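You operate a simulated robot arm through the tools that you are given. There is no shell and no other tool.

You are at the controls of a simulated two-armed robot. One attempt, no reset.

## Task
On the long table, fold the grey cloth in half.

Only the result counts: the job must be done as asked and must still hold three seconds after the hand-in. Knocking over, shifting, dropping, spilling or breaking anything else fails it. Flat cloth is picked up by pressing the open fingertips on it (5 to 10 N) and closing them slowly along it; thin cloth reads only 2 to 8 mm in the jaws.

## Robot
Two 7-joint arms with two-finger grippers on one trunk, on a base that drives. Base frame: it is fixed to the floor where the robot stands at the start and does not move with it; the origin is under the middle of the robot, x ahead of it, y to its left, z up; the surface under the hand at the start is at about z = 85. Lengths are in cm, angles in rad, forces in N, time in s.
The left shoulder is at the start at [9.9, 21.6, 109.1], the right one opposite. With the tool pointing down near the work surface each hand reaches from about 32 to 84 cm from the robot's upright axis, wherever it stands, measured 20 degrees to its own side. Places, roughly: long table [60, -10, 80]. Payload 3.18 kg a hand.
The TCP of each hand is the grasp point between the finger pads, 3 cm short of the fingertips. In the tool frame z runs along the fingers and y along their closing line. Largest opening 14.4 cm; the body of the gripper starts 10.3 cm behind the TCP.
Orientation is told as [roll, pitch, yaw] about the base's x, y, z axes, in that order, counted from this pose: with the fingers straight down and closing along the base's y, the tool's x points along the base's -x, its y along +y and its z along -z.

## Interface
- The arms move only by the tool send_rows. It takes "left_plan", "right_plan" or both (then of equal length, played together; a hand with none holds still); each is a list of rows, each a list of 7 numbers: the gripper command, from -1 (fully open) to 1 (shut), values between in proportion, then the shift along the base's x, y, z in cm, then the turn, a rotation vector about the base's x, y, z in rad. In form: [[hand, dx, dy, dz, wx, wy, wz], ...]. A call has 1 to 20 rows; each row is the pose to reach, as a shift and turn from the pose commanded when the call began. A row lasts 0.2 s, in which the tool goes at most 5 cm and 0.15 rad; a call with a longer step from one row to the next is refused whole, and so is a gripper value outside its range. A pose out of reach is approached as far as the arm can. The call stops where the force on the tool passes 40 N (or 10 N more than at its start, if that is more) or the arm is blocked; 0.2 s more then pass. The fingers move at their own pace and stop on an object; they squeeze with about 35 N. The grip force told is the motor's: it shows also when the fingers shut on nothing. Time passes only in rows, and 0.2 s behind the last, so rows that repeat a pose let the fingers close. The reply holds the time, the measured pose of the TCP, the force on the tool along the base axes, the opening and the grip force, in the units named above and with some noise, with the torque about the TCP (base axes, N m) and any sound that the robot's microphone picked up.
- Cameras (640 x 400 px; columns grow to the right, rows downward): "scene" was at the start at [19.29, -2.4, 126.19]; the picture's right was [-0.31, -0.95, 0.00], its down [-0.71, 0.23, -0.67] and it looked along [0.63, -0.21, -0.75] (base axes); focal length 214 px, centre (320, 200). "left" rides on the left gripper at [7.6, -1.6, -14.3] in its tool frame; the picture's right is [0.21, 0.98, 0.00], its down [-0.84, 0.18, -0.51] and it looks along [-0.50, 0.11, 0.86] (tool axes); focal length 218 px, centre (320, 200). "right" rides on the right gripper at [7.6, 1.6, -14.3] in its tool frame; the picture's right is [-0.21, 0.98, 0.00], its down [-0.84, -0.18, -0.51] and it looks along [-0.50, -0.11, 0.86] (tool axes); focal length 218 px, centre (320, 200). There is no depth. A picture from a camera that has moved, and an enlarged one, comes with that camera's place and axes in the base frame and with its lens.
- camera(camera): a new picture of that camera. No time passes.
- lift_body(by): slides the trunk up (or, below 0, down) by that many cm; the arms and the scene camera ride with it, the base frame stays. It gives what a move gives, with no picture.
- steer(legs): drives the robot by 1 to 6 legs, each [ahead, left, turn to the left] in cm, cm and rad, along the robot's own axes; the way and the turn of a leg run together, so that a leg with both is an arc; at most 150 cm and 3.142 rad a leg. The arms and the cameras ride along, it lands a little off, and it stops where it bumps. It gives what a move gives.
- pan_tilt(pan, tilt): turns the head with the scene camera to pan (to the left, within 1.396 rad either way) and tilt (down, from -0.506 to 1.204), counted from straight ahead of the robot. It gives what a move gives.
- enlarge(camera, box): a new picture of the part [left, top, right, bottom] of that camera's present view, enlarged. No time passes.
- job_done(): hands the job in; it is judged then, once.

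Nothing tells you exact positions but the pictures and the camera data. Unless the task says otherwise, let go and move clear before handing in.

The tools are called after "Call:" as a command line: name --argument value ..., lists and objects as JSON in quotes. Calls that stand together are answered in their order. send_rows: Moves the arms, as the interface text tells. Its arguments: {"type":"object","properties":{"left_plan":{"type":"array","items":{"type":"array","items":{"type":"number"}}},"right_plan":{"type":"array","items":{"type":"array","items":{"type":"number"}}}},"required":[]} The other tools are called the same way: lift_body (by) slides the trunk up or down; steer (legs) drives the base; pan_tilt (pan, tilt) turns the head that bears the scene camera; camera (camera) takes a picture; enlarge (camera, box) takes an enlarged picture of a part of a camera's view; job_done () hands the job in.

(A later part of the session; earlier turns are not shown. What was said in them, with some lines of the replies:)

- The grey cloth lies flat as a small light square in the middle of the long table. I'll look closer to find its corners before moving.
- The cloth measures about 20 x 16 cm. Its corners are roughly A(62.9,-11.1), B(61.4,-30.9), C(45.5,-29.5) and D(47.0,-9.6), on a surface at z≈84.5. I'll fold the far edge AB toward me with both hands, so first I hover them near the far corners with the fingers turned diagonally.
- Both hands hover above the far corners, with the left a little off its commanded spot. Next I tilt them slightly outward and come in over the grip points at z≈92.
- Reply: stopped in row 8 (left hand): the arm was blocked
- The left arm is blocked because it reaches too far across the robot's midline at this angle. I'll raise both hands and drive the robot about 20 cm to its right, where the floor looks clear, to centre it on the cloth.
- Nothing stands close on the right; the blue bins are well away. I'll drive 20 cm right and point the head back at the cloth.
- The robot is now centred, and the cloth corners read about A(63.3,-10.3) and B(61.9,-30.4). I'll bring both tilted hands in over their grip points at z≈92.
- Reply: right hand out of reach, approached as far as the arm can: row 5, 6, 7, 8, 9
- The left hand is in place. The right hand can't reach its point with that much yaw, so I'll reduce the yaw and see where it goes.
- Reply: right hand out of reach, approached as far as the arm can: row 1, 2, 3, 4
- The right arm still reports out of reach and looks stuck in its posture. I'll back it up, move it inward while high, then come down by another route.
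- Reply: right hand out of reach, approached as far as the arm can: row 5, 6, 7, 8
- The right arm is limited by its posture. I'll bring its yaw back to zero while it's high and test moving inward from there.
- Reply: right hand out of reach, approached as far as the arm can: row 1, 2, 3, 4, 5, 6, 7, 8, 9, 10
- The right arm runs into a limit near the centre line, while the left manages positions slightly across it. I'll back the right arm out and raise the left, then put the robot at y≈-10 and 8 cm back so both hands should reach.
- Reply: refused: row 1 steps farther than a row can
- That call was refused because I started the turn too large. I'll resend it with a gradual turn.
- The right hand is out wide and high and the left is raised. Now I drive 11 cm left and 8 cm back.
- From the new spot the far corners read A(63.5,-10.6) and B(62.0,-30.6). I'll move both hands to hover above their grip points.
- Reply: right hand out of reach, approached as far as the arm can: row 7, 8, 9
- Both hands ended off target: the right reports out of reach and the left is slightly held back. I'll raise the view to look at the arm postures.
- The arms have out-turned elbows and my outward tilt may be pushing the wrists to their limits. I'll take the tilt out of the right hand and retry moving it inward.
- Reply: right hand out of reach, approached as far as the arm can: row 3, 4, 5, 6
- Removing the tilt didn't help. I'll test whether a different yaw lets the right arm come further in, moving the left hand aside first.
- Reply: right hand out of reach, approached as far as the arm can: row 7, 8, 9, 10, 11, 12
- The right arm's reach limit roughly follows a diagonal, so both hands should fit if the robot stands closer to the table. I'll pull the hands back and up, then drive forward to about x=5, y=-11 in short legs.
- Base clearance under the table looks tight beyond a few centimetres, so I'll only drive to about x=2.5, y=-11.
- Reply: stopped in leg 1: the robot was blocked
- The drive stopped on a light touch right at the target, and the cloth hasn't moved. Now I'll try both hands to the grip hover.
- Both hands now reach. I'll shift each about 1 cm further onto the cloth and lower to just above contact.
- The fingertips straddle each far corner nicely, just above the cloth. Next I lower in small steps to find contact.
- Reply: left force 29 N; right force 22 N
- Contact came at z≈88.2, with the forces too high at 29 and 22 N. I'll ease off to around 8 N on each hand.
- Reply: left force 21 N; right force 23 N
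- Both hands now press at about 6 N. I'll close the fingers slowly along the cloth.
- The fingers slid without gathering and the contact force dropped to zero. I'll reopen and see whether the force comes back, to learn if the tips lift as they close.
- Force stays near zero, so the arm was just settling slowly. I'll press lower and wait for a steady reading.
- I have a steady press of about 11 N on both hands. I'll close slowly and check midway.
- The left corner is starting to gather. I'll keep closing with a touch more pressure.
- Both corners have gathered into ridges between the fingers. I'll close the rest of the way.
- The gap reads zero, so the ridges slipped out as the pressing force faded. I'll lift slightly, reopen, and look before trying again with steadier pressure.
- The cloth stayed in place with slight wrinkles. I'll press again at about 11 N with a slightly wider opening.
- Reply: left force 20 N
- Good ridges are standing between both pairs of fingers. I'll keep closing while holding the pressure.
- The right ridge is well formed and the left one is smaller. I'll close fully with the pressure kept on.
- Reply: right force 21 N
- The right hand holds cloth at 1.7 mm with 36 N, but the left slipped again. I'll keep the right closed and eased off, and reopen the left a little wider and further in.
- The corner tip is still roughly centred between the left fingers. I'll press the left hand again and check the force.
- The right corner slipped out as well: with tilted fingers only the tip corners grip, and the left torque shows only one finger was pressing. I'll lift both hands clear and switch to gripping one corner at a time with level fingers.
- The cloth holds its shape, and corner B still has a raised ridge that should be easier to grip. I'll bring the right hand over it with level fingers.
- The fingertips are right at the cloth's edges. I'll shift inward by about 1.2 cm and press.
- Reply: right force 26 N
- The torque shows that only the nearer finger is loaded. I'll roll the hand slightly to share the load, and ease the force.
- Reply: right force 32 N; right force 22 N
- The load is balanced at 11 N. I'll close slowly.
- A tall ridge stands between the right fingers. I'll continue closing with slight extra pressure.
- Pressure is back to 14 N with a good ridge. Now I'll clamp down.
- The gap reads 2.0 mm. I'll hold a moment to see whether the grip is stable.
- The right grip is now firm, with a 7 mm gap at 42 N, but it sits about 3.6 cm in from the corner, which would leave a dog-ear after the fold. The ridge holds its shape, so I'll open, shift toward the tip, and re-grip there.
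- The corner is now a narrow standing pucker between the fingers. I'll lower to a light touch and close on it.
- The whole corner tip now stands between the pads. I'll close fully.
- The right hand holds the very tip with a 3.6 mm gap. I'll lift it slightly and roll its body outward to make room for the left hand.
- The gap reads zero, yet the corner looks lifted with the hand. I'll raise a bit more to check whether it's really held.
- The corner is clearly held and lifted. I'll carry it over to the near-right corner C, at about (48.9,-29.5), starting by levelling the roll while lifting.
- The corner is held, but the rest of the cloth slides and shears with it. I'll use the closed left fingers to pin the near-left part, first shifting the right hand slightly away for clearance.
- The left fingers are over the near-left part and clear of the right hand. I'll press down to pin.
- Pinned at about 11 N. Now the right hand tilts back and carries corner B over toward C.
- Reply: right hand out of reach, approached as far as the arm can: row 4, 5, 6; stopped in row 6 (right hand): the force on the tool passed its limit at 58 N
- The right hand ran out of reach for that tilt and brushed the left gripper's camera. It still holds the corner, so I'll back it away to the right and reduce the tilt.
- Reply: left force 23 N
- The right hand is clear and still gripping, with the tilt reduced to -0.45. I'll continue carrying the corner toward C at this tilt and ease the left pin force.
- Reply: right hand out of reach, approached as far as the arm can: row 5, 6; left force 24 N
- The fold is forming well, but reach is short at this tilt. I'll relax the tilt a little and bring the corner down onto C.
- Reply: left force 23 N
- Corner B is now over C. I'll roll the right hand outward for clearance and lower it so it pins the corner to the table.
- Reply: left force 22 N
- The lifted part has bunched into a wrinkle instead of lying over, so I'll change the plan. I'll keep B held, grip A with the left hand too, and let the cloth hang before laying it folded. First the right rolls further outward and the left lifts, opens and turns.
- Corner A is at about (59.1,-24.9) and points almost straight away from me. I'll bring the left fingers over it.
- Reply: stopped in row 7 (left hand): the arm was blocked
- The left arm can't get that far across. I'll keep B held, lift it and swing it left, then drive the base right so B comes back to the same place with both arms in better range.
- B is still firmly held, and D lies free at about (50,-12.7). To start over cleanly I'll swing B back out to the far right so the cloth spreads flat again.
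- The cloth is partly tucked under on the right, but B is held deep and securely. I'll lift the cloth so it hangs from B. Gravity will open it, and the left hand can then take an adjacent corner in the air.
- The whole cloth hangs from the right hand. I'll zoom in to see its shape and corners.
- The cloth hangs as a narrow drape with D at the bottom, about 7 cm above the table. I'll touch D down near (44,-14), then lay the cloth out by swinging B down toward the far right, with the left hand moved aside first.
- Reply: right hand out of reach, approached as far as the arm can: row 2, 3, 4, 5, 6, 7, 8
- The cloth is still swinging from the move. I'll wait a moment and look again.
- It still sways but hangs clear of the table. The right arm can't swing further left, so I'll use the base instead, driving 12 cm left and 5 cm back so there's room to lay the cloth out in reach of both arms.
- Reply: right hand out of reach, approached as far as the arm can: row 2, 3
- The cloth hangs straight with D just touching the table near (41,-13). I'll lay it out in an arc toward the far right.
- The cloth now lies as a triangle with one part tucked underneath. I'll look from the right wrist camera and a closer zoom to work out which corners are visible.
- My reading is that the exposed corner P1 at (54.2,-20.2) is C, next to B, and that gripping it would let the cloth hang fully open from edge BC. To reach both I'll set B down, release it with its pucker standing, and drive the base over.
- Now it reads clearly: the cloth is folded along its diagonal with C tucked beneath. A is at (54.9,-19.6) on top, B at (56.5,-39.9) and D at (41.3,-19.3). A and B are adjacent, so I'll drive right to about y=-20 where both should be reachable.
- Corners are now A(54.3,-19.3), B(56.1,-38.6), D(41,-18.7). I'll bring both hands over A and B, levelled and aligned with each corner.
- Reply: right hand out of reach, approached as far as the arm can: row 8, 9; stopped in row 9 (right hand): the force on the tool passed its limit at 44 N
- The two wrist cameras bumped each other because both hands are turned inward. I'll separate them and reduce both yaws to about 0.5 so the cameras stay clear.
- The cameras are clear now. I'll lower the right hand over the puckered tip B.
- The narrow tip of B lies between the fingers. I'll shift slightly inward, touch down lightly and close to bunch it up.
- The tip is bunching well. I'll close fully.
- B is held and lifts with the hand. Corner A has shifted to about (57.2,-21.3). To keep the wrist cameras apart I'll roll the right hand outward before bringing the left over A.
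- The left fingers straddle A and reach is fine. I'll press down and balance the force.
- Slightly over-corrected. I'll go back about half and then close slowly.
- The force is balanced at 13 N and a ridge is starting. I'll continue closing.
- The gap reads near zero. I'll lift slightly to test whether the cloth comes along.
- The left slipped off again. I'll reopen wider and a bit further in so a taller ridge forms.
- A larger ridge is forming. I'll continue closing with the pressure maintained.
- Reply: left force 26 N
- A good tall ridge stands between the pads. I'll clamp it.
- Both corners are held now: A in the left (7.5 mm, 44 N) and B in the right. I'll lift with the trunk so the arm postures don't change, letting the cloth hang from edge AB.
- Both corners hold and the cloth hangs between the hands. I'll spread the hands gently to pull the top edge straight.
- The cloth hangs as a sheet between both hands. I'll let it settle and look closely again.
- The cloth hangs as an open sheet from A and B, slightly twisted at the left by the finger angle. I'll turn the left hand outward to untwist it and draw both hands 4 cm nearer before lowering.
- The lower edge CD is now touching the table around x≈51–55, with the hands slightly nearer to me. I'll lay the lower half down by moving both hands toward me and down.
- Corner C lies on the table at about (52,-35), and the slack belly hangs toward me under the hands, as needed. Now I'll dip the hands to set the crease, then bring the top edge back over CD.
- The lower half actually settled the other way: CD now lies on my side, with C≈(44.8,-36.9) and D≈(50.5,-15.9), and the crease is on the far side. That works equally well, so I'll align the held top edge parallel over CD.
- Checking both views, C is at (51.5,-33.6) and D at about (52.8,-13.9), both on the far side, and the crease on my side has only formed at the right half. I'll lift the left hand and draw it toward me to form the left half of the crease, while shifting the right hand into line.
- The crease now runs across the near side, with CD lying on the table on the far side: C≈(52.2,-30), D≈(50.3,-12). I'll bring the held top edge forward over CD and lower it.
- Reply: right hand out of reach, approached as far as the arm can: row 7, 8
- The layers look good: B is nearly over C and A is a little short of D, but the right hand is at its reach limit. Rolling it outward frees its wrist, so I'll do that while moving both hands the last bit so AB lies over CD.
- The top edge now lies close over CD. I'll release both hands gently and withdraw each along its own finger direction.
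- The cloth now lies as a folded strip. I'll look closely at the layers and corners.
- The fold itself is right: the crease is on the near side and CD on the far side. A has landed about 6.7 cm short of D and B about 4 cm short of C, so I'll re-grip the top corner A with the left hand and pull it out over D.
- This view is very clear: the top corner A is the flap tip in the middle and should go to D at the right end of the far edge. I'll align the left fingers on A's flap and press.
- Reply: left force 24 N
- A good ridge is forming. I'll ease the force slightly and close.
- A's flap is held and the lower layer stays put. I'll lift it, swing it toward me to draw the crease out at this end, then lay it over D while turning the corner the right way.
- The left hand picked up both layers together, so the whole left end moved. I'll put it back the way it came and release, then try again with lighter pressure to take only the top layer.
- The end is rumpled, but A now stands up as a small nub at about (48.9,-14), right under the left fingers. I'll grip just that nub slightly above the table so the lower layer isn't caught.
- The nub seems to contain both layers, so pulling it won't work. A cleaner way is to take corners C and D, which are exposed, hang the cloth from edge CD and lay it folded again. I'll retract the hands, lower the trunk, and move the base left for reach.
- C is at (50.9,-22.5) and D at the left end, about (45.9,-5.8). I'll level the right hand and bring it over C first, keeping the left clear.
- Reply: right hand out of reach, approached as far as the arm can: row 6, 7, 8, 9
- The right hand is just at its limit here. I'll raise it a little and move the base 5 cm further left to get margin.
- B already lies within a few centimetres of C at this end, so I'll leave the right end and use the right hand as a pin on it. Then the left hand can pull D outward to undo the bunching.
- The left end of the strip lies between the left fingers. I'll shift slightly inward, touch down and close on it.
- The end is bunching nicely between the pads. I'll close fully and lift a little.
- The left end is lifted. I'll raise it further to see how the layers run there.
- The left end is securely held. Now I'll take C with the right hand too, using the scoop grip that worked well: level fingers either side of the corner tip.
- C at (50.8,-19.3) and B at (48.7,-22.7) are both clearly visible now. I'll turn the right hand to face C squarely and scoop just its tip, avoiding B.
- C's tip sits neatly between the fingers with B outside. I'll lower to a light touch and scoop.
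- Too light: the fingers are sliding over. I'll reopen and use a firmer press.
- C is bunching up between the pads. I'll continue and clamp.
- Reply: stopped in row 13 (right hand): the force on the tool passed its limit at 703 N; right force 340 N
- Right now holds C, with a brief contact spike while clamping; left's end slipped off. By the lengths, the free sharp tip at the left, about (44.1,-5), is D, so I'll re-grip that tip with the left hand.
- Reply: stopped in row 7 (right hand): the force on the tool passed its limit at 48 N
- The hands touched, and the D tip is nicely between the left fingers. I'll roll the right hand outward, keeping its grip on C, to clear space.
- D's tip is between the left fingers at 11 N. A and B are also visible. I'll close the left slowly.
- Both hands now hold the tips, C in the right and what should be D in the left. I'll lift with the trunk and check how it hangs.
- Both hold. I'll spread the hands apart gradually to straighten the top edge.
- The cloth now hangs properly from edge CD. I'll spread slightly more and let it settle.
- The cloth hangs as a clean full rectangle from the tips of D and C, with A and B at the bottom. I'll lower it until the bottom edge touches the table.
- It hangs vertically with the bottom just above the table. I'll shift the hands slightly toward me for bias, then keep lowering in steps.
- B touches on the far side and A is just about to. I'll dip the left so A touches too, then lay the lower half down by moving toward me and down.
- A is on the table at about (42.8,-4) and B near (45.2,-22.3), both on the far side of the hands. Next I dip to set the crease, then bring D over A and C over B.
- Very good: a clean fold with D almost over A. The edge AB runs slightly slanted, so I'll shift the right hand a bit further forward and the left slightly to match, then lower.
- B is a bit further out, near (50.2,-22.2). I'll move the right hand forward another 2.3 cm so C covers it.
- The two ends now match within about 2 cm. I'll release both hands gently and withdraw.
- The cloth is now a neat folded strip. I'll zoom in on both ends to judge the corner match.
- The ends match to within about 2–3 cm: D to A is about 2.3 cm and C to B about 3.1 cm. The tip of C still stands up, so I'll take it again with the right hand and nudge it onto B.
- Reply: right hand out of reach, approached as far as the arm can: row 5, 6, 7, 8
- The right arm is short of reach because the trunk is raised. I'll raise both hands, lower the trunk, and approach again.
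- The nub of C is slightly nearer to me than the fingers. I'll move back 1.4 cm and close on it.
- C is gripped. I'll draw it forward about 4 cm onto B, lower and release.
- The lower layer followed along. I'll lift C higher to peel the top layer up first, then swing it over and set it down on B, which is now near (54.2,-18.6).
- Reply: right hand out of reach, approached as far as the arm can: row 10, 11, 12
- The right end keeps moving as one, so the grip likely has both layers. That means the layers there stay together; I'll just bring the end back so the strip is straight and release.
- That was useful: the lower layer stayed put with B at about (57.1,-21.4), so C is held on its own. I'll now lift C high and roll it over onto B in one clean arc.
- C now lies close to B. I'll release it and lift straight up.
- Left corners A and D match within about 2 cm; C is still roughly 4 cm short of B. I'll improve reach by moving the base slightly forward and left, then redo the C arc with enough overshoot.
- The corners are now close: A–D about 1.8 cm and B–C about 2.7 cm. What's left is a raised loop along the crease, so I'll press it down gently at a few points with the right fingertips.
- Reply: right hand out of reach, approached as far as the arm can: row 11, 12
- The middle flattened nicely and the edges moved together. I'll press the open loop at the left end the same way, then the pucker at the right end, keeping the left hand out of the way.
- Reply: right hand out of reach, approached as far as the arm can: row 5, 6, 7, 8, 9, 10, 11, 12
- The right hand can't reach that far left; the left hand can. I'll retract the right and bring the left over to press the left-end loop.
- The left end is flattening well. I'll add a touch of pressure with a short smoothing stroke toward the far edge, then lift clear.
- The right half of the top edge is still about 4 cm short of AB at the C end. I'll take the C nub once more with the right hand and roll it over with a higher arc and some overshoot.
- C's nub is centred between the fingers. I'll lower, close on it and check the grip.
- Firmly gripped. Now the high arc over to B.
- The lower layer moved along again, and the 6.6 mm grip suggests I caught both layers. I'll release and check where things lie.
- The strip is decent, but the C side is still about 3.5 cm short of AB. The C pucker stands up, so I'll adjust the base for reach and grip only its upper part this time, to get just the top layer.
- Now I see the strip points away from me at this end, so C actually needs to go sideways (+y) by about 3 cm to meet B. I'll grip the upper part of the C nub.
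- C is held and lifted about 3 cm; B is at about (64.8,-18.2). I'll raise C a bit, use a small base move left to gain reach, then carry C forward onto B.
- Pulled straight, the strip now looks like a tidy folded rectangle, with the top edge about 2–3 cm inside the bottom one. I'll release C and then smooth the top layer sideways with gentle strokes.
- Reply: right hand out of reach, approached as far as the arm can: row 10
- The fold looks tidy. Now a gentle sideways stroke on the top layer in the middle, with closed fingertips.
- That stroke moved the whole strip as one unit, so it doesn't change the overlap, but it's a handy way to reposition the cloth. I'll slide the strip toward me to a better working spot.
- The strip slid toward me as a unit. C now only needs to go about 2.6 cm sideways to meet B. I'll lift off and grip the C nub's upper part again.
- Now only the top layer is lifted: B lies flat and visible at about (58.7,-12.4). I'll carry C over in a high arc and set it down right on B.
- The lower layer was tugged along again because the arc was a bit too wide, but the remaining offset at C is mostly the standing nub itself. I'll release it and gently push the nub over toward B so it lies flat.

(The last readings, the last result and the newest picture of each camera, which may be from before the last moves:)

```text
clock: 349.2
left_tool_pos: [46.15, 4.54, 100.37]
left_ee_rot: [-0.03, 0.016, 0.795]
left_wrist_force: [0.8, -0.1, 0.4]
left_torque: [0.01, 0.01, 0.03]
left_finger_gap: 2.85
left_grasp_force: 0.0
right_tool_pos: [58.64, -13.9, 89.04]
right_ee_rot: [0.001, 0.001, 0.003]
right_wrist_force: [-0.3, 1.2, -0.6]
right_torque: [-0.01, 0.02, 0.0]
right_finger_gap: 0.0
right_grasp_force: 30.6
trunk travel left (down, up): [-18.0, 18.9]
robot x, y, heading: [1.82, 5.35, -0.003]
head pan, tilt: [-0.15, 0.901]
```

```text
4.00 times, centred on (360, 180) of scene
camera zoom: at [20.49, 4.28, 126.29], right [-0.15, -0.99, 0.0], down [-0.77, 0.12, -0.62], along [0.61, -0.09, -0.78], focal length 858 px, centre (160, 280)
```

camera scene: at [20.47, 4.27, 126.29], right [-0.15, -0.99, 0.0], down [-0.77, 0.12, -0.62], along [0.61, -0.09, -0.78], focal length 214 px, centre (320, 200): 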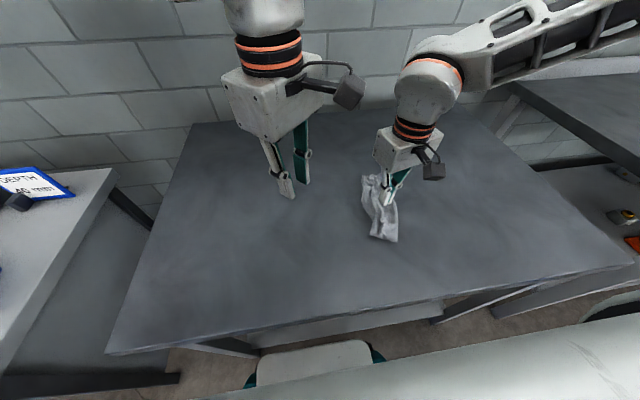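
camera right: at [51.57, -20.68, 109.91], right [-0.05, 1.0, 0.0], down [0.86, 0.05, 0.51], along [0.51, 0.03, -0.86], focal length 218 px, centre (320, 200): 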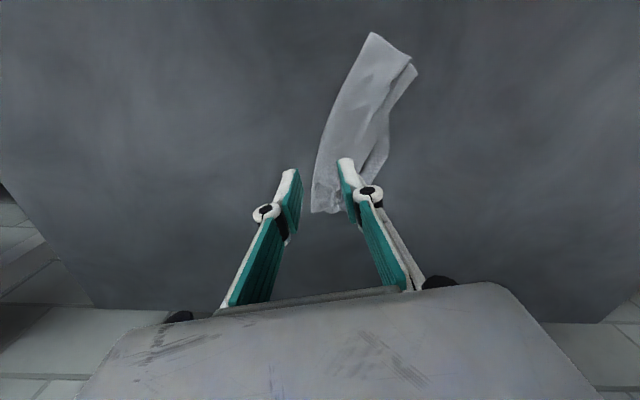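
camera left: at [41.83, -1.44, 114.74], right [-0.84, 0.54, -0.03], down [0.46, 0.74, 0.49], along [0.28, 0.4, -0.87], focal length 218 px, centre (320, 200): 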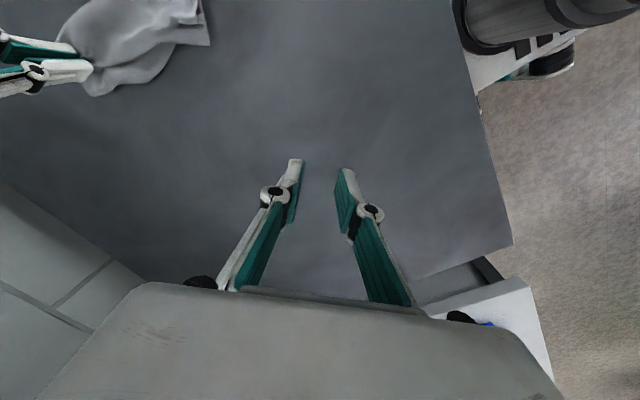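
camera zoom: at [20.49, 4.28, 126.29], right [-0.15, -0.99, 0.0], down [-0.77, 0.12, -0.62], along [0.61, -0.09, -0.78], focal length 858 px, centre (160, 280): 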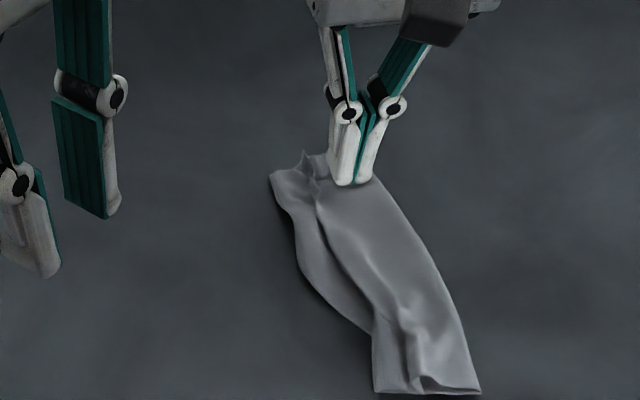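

C's tip is now only about 2 cm from B. One short sweep to lay the small ridge over toward B, then up and clear.

Call:
send_rows --right_plan '[[1, 0, 0.4, -0.1, 0, 0, 0], [1, 0, 0.8, -0.2, 0, 0, 0], [1, 0, 1.3, -0.2, 0, 0, 0], [1, 0, 1.8, -0.2, 0, 0, 0], [1, 0, 2.3, -0.3, 0, 0, 0], [1, 0, 2.8, -0.5, 0, 0, 0], [1, 0, 3, -0.6, 0, 0, 0], [1, 0, 3, 0.5, 0, 0, 0], [1, 0, 3, 3, 0, 0, 0], [1, -1, 2, 6, 0, 0, 0], [1, -3, -2, 9, 0, 0, 0], [1, -5, -6, 11, 0, 0, 0]]'

Call:
enlarge --camera "scene" --box '[310, 130, 410, 240]'

Call:
enlarge --camera "right" --box '[280, 0, 520, 200]'

Call:
camera --camera "left"

```text
refused: row 11 steps farther than a row can; nothing moved
```

```text
3.64 times, centred on (360, 185) of scene
camera zoom: at [20.49, 4.28, 126.29], right [-0.15, -0.99, 0.0], down [-0.77, 0.12, -0.62], along [0.61, -0.09, -0.78], focal length 780 px, centre (174, 254)
```

zoom: 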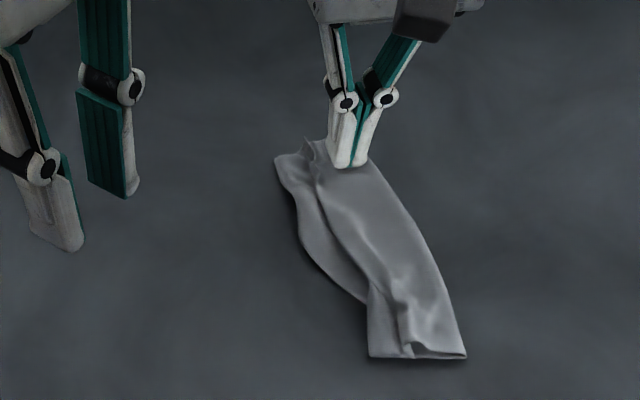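

```text
2.00 times, centred on (400, 100) of right
camera zoom: at [50.9, -12.24, 103.31], right [0.2, 0.98, 0.0], down [0.84, -0.18, 0.51], along [0.5, -0.1, -0.86], focal length 436 px, centre (160, 400)
```

zoom: 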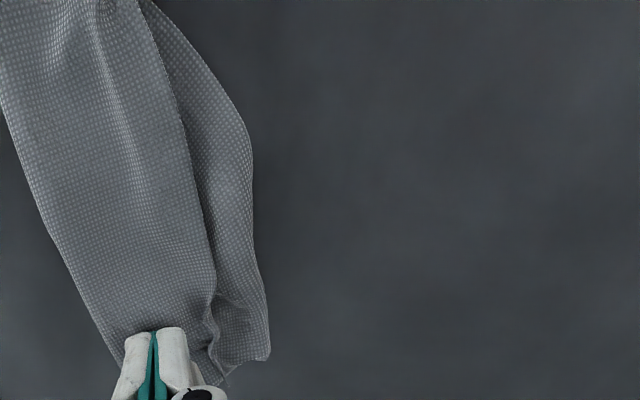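

```text
taken
camera left: at [41.84, -1.42, 114.73], right [-0.84, 0.54, -0.03], down [0.46, 0.74, 0.49], along [0.28, 0.4, -0.87], focal length 218 px, centre (320, 200)
```

left: 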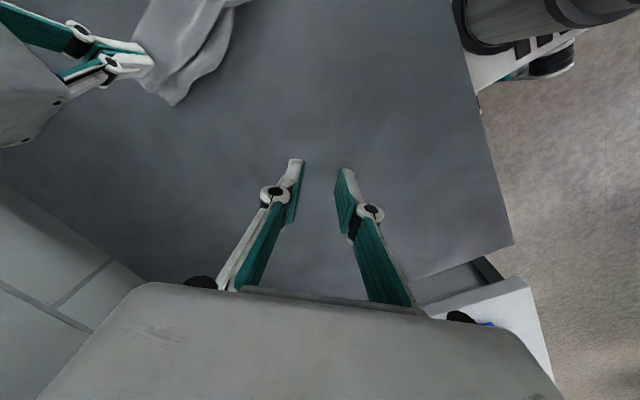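

The top edge now lies a uniform ~2 cm inside the bottom edge along the whole length, which is a clear fold in half. I'll skip the sweep and move both hands up and clear.

Call:
send_rows --right_plan '[[1, 0, -0.3, 1, 0, 0, 0], [1, 0, -0.5, 3, 0, 0, 0], [1, -0.5, -1.5, 6, 0, 0, 0], [1, -1.5, -4, 9, 0, 0, 0], [1, -3, -7.5, 11, 0, 0, 0], [1, -5, -11, 12, 0, 0, 0], [1, -7, -14, 12, 0, 0, 0], [1, -7, -14, 12, 0, 0, 0]]' --left_plan '[[0.6, 0, 1, 0.5, 0, 0, 0], [0.6, 0, 3, 1, 0, 0, 0], [0.6, 0, 5, 1, 0, 0, 0], [0.6, 0, 7, 1, 0, 0, 0], [0.6, 0, 9, 1, 0, 0, 0], [0.6, 0, 11, 1, 0, 0, 0], [0.6, 0, 12, 1, 0, 0, 0], [0.6, 0, 12, 1, 0, 0, 0]]'

Call:
enlarge --camera "scene" --box '[325, 150, 405, 230]'

Call:
camera --camera "scene"

Call:
camera --camera "right"

```text
clock: 351.0
left_tool_pos: [46.15, 16.72, 101.54]
left_ee_rot: [-0.032, 0.014, 0.795]
left_wrist_force: [-0.8, 0.0, -0.2]
left_torque: [0.02, 0.04, 0.0]
left_finger_gap: 2.89
left_grasp_force: 0.1
right_tool_pos: [51.69, -27.95, 101.04]
right_ee_rot: [0.001, 0.0, 0.005]
right_wrist_force: [-0.2, -1.0, 0.8]
right_torque: [0.0, 0.03, -0.03]
right_finger_gap: 0.0
right_grasp_force: 31.0
trunk travel left (down, up): [-18.0, 18.9]
robot x, y, heading: [2.11, 5.54, -0.005]
head pan, tilt: [-0.15, 0.901]
```

```text
5.00 times, centred on (365, 190) of scene
camera zoom: at [20.54, 4.31, 126.27], right [-0.15, -0.99, 0.0], down [-0.77, 0.12, -0.62], along [0.61, -0.09, -0.78], focal length 1072 px, centre (95, 250)
```

zoom: 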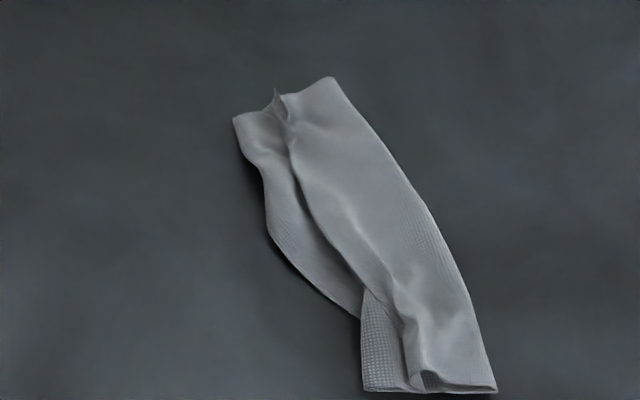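

```text
taken
camera scene: at [20.54, 4.31, 126.27], right [-0.15, -0.99, 0.0], down [-0.77, 0.12, -0.62], along [0.61, -0.09, -0.78], focal length 214 px, centre (320, 200)
```

scene: 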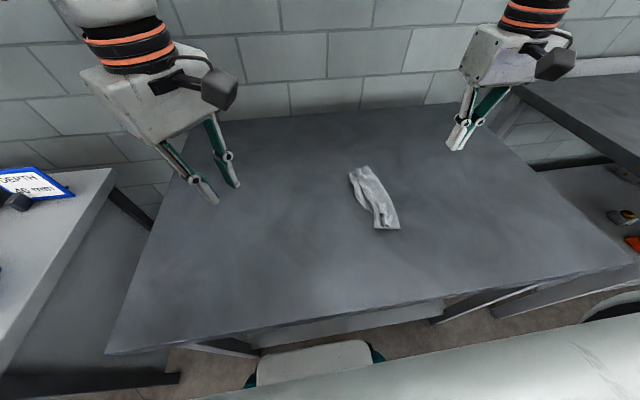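

```text
taken
camera right: at [44.08, -26.27, 115.24], right [0.2, 0.98, 0.0], down [0.84, -0.18, 0.51], along [0.5, -0.1, -0.86], focal length 218 px, centre (320, 200)
```

right: 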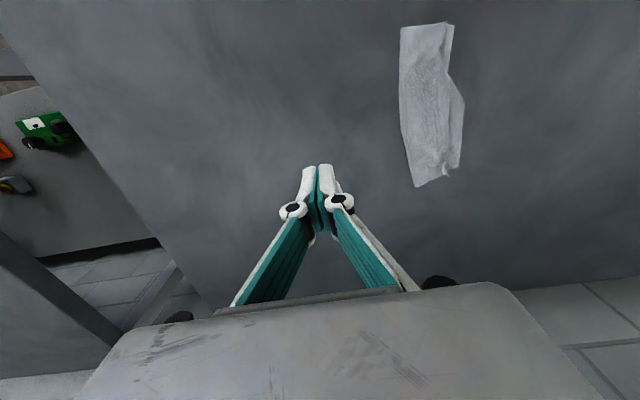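

Call:
enlarge --camera "right" --box '[350, 0, 510, 200]'

```text
2.00 times, centred on (430, 100) of right
camera zoom: at [44.08, -26.27, 115.24], right [0.2, 0.98, 0.0], down [0.84, -0.18, 0.51], along [0.5, -0.1, -0.86], focal length 436 px, centre (100, 400)
```

zoom: 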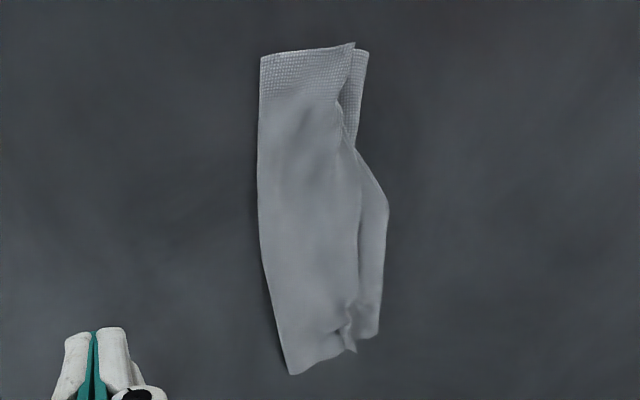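

The final view shows a clean fold: D lies within about 1 cm of A, C within about 1.5 cm of B, and the edges run together. Both hands are clear, so I'm handing in.

Call:
job_done

```text
The job is handed in.
```

The grey cloth on the long table is folded in half, and I've handed the job in. I don't have the judging result.

In the last picture the top corners lie within about 1 to 1.5 cm of the bottom ones. The top edge runs at most about 2 cm inside the bottom edge. One top corner still stands up slightly as a small pucker. Both hands had let go and were well clear before hand-in.

- **Cloth position:** it took several tries and re-grips, so the cloth lies in a different place and direction on the table than at the start.
- **Contacts:** the robot base stopped against something under the table once, and the two grippers touched each other a few times. One clamp gave a brief reading of about 700 N at the right hand. I saw nothing else knocked over or moved in the pictures.
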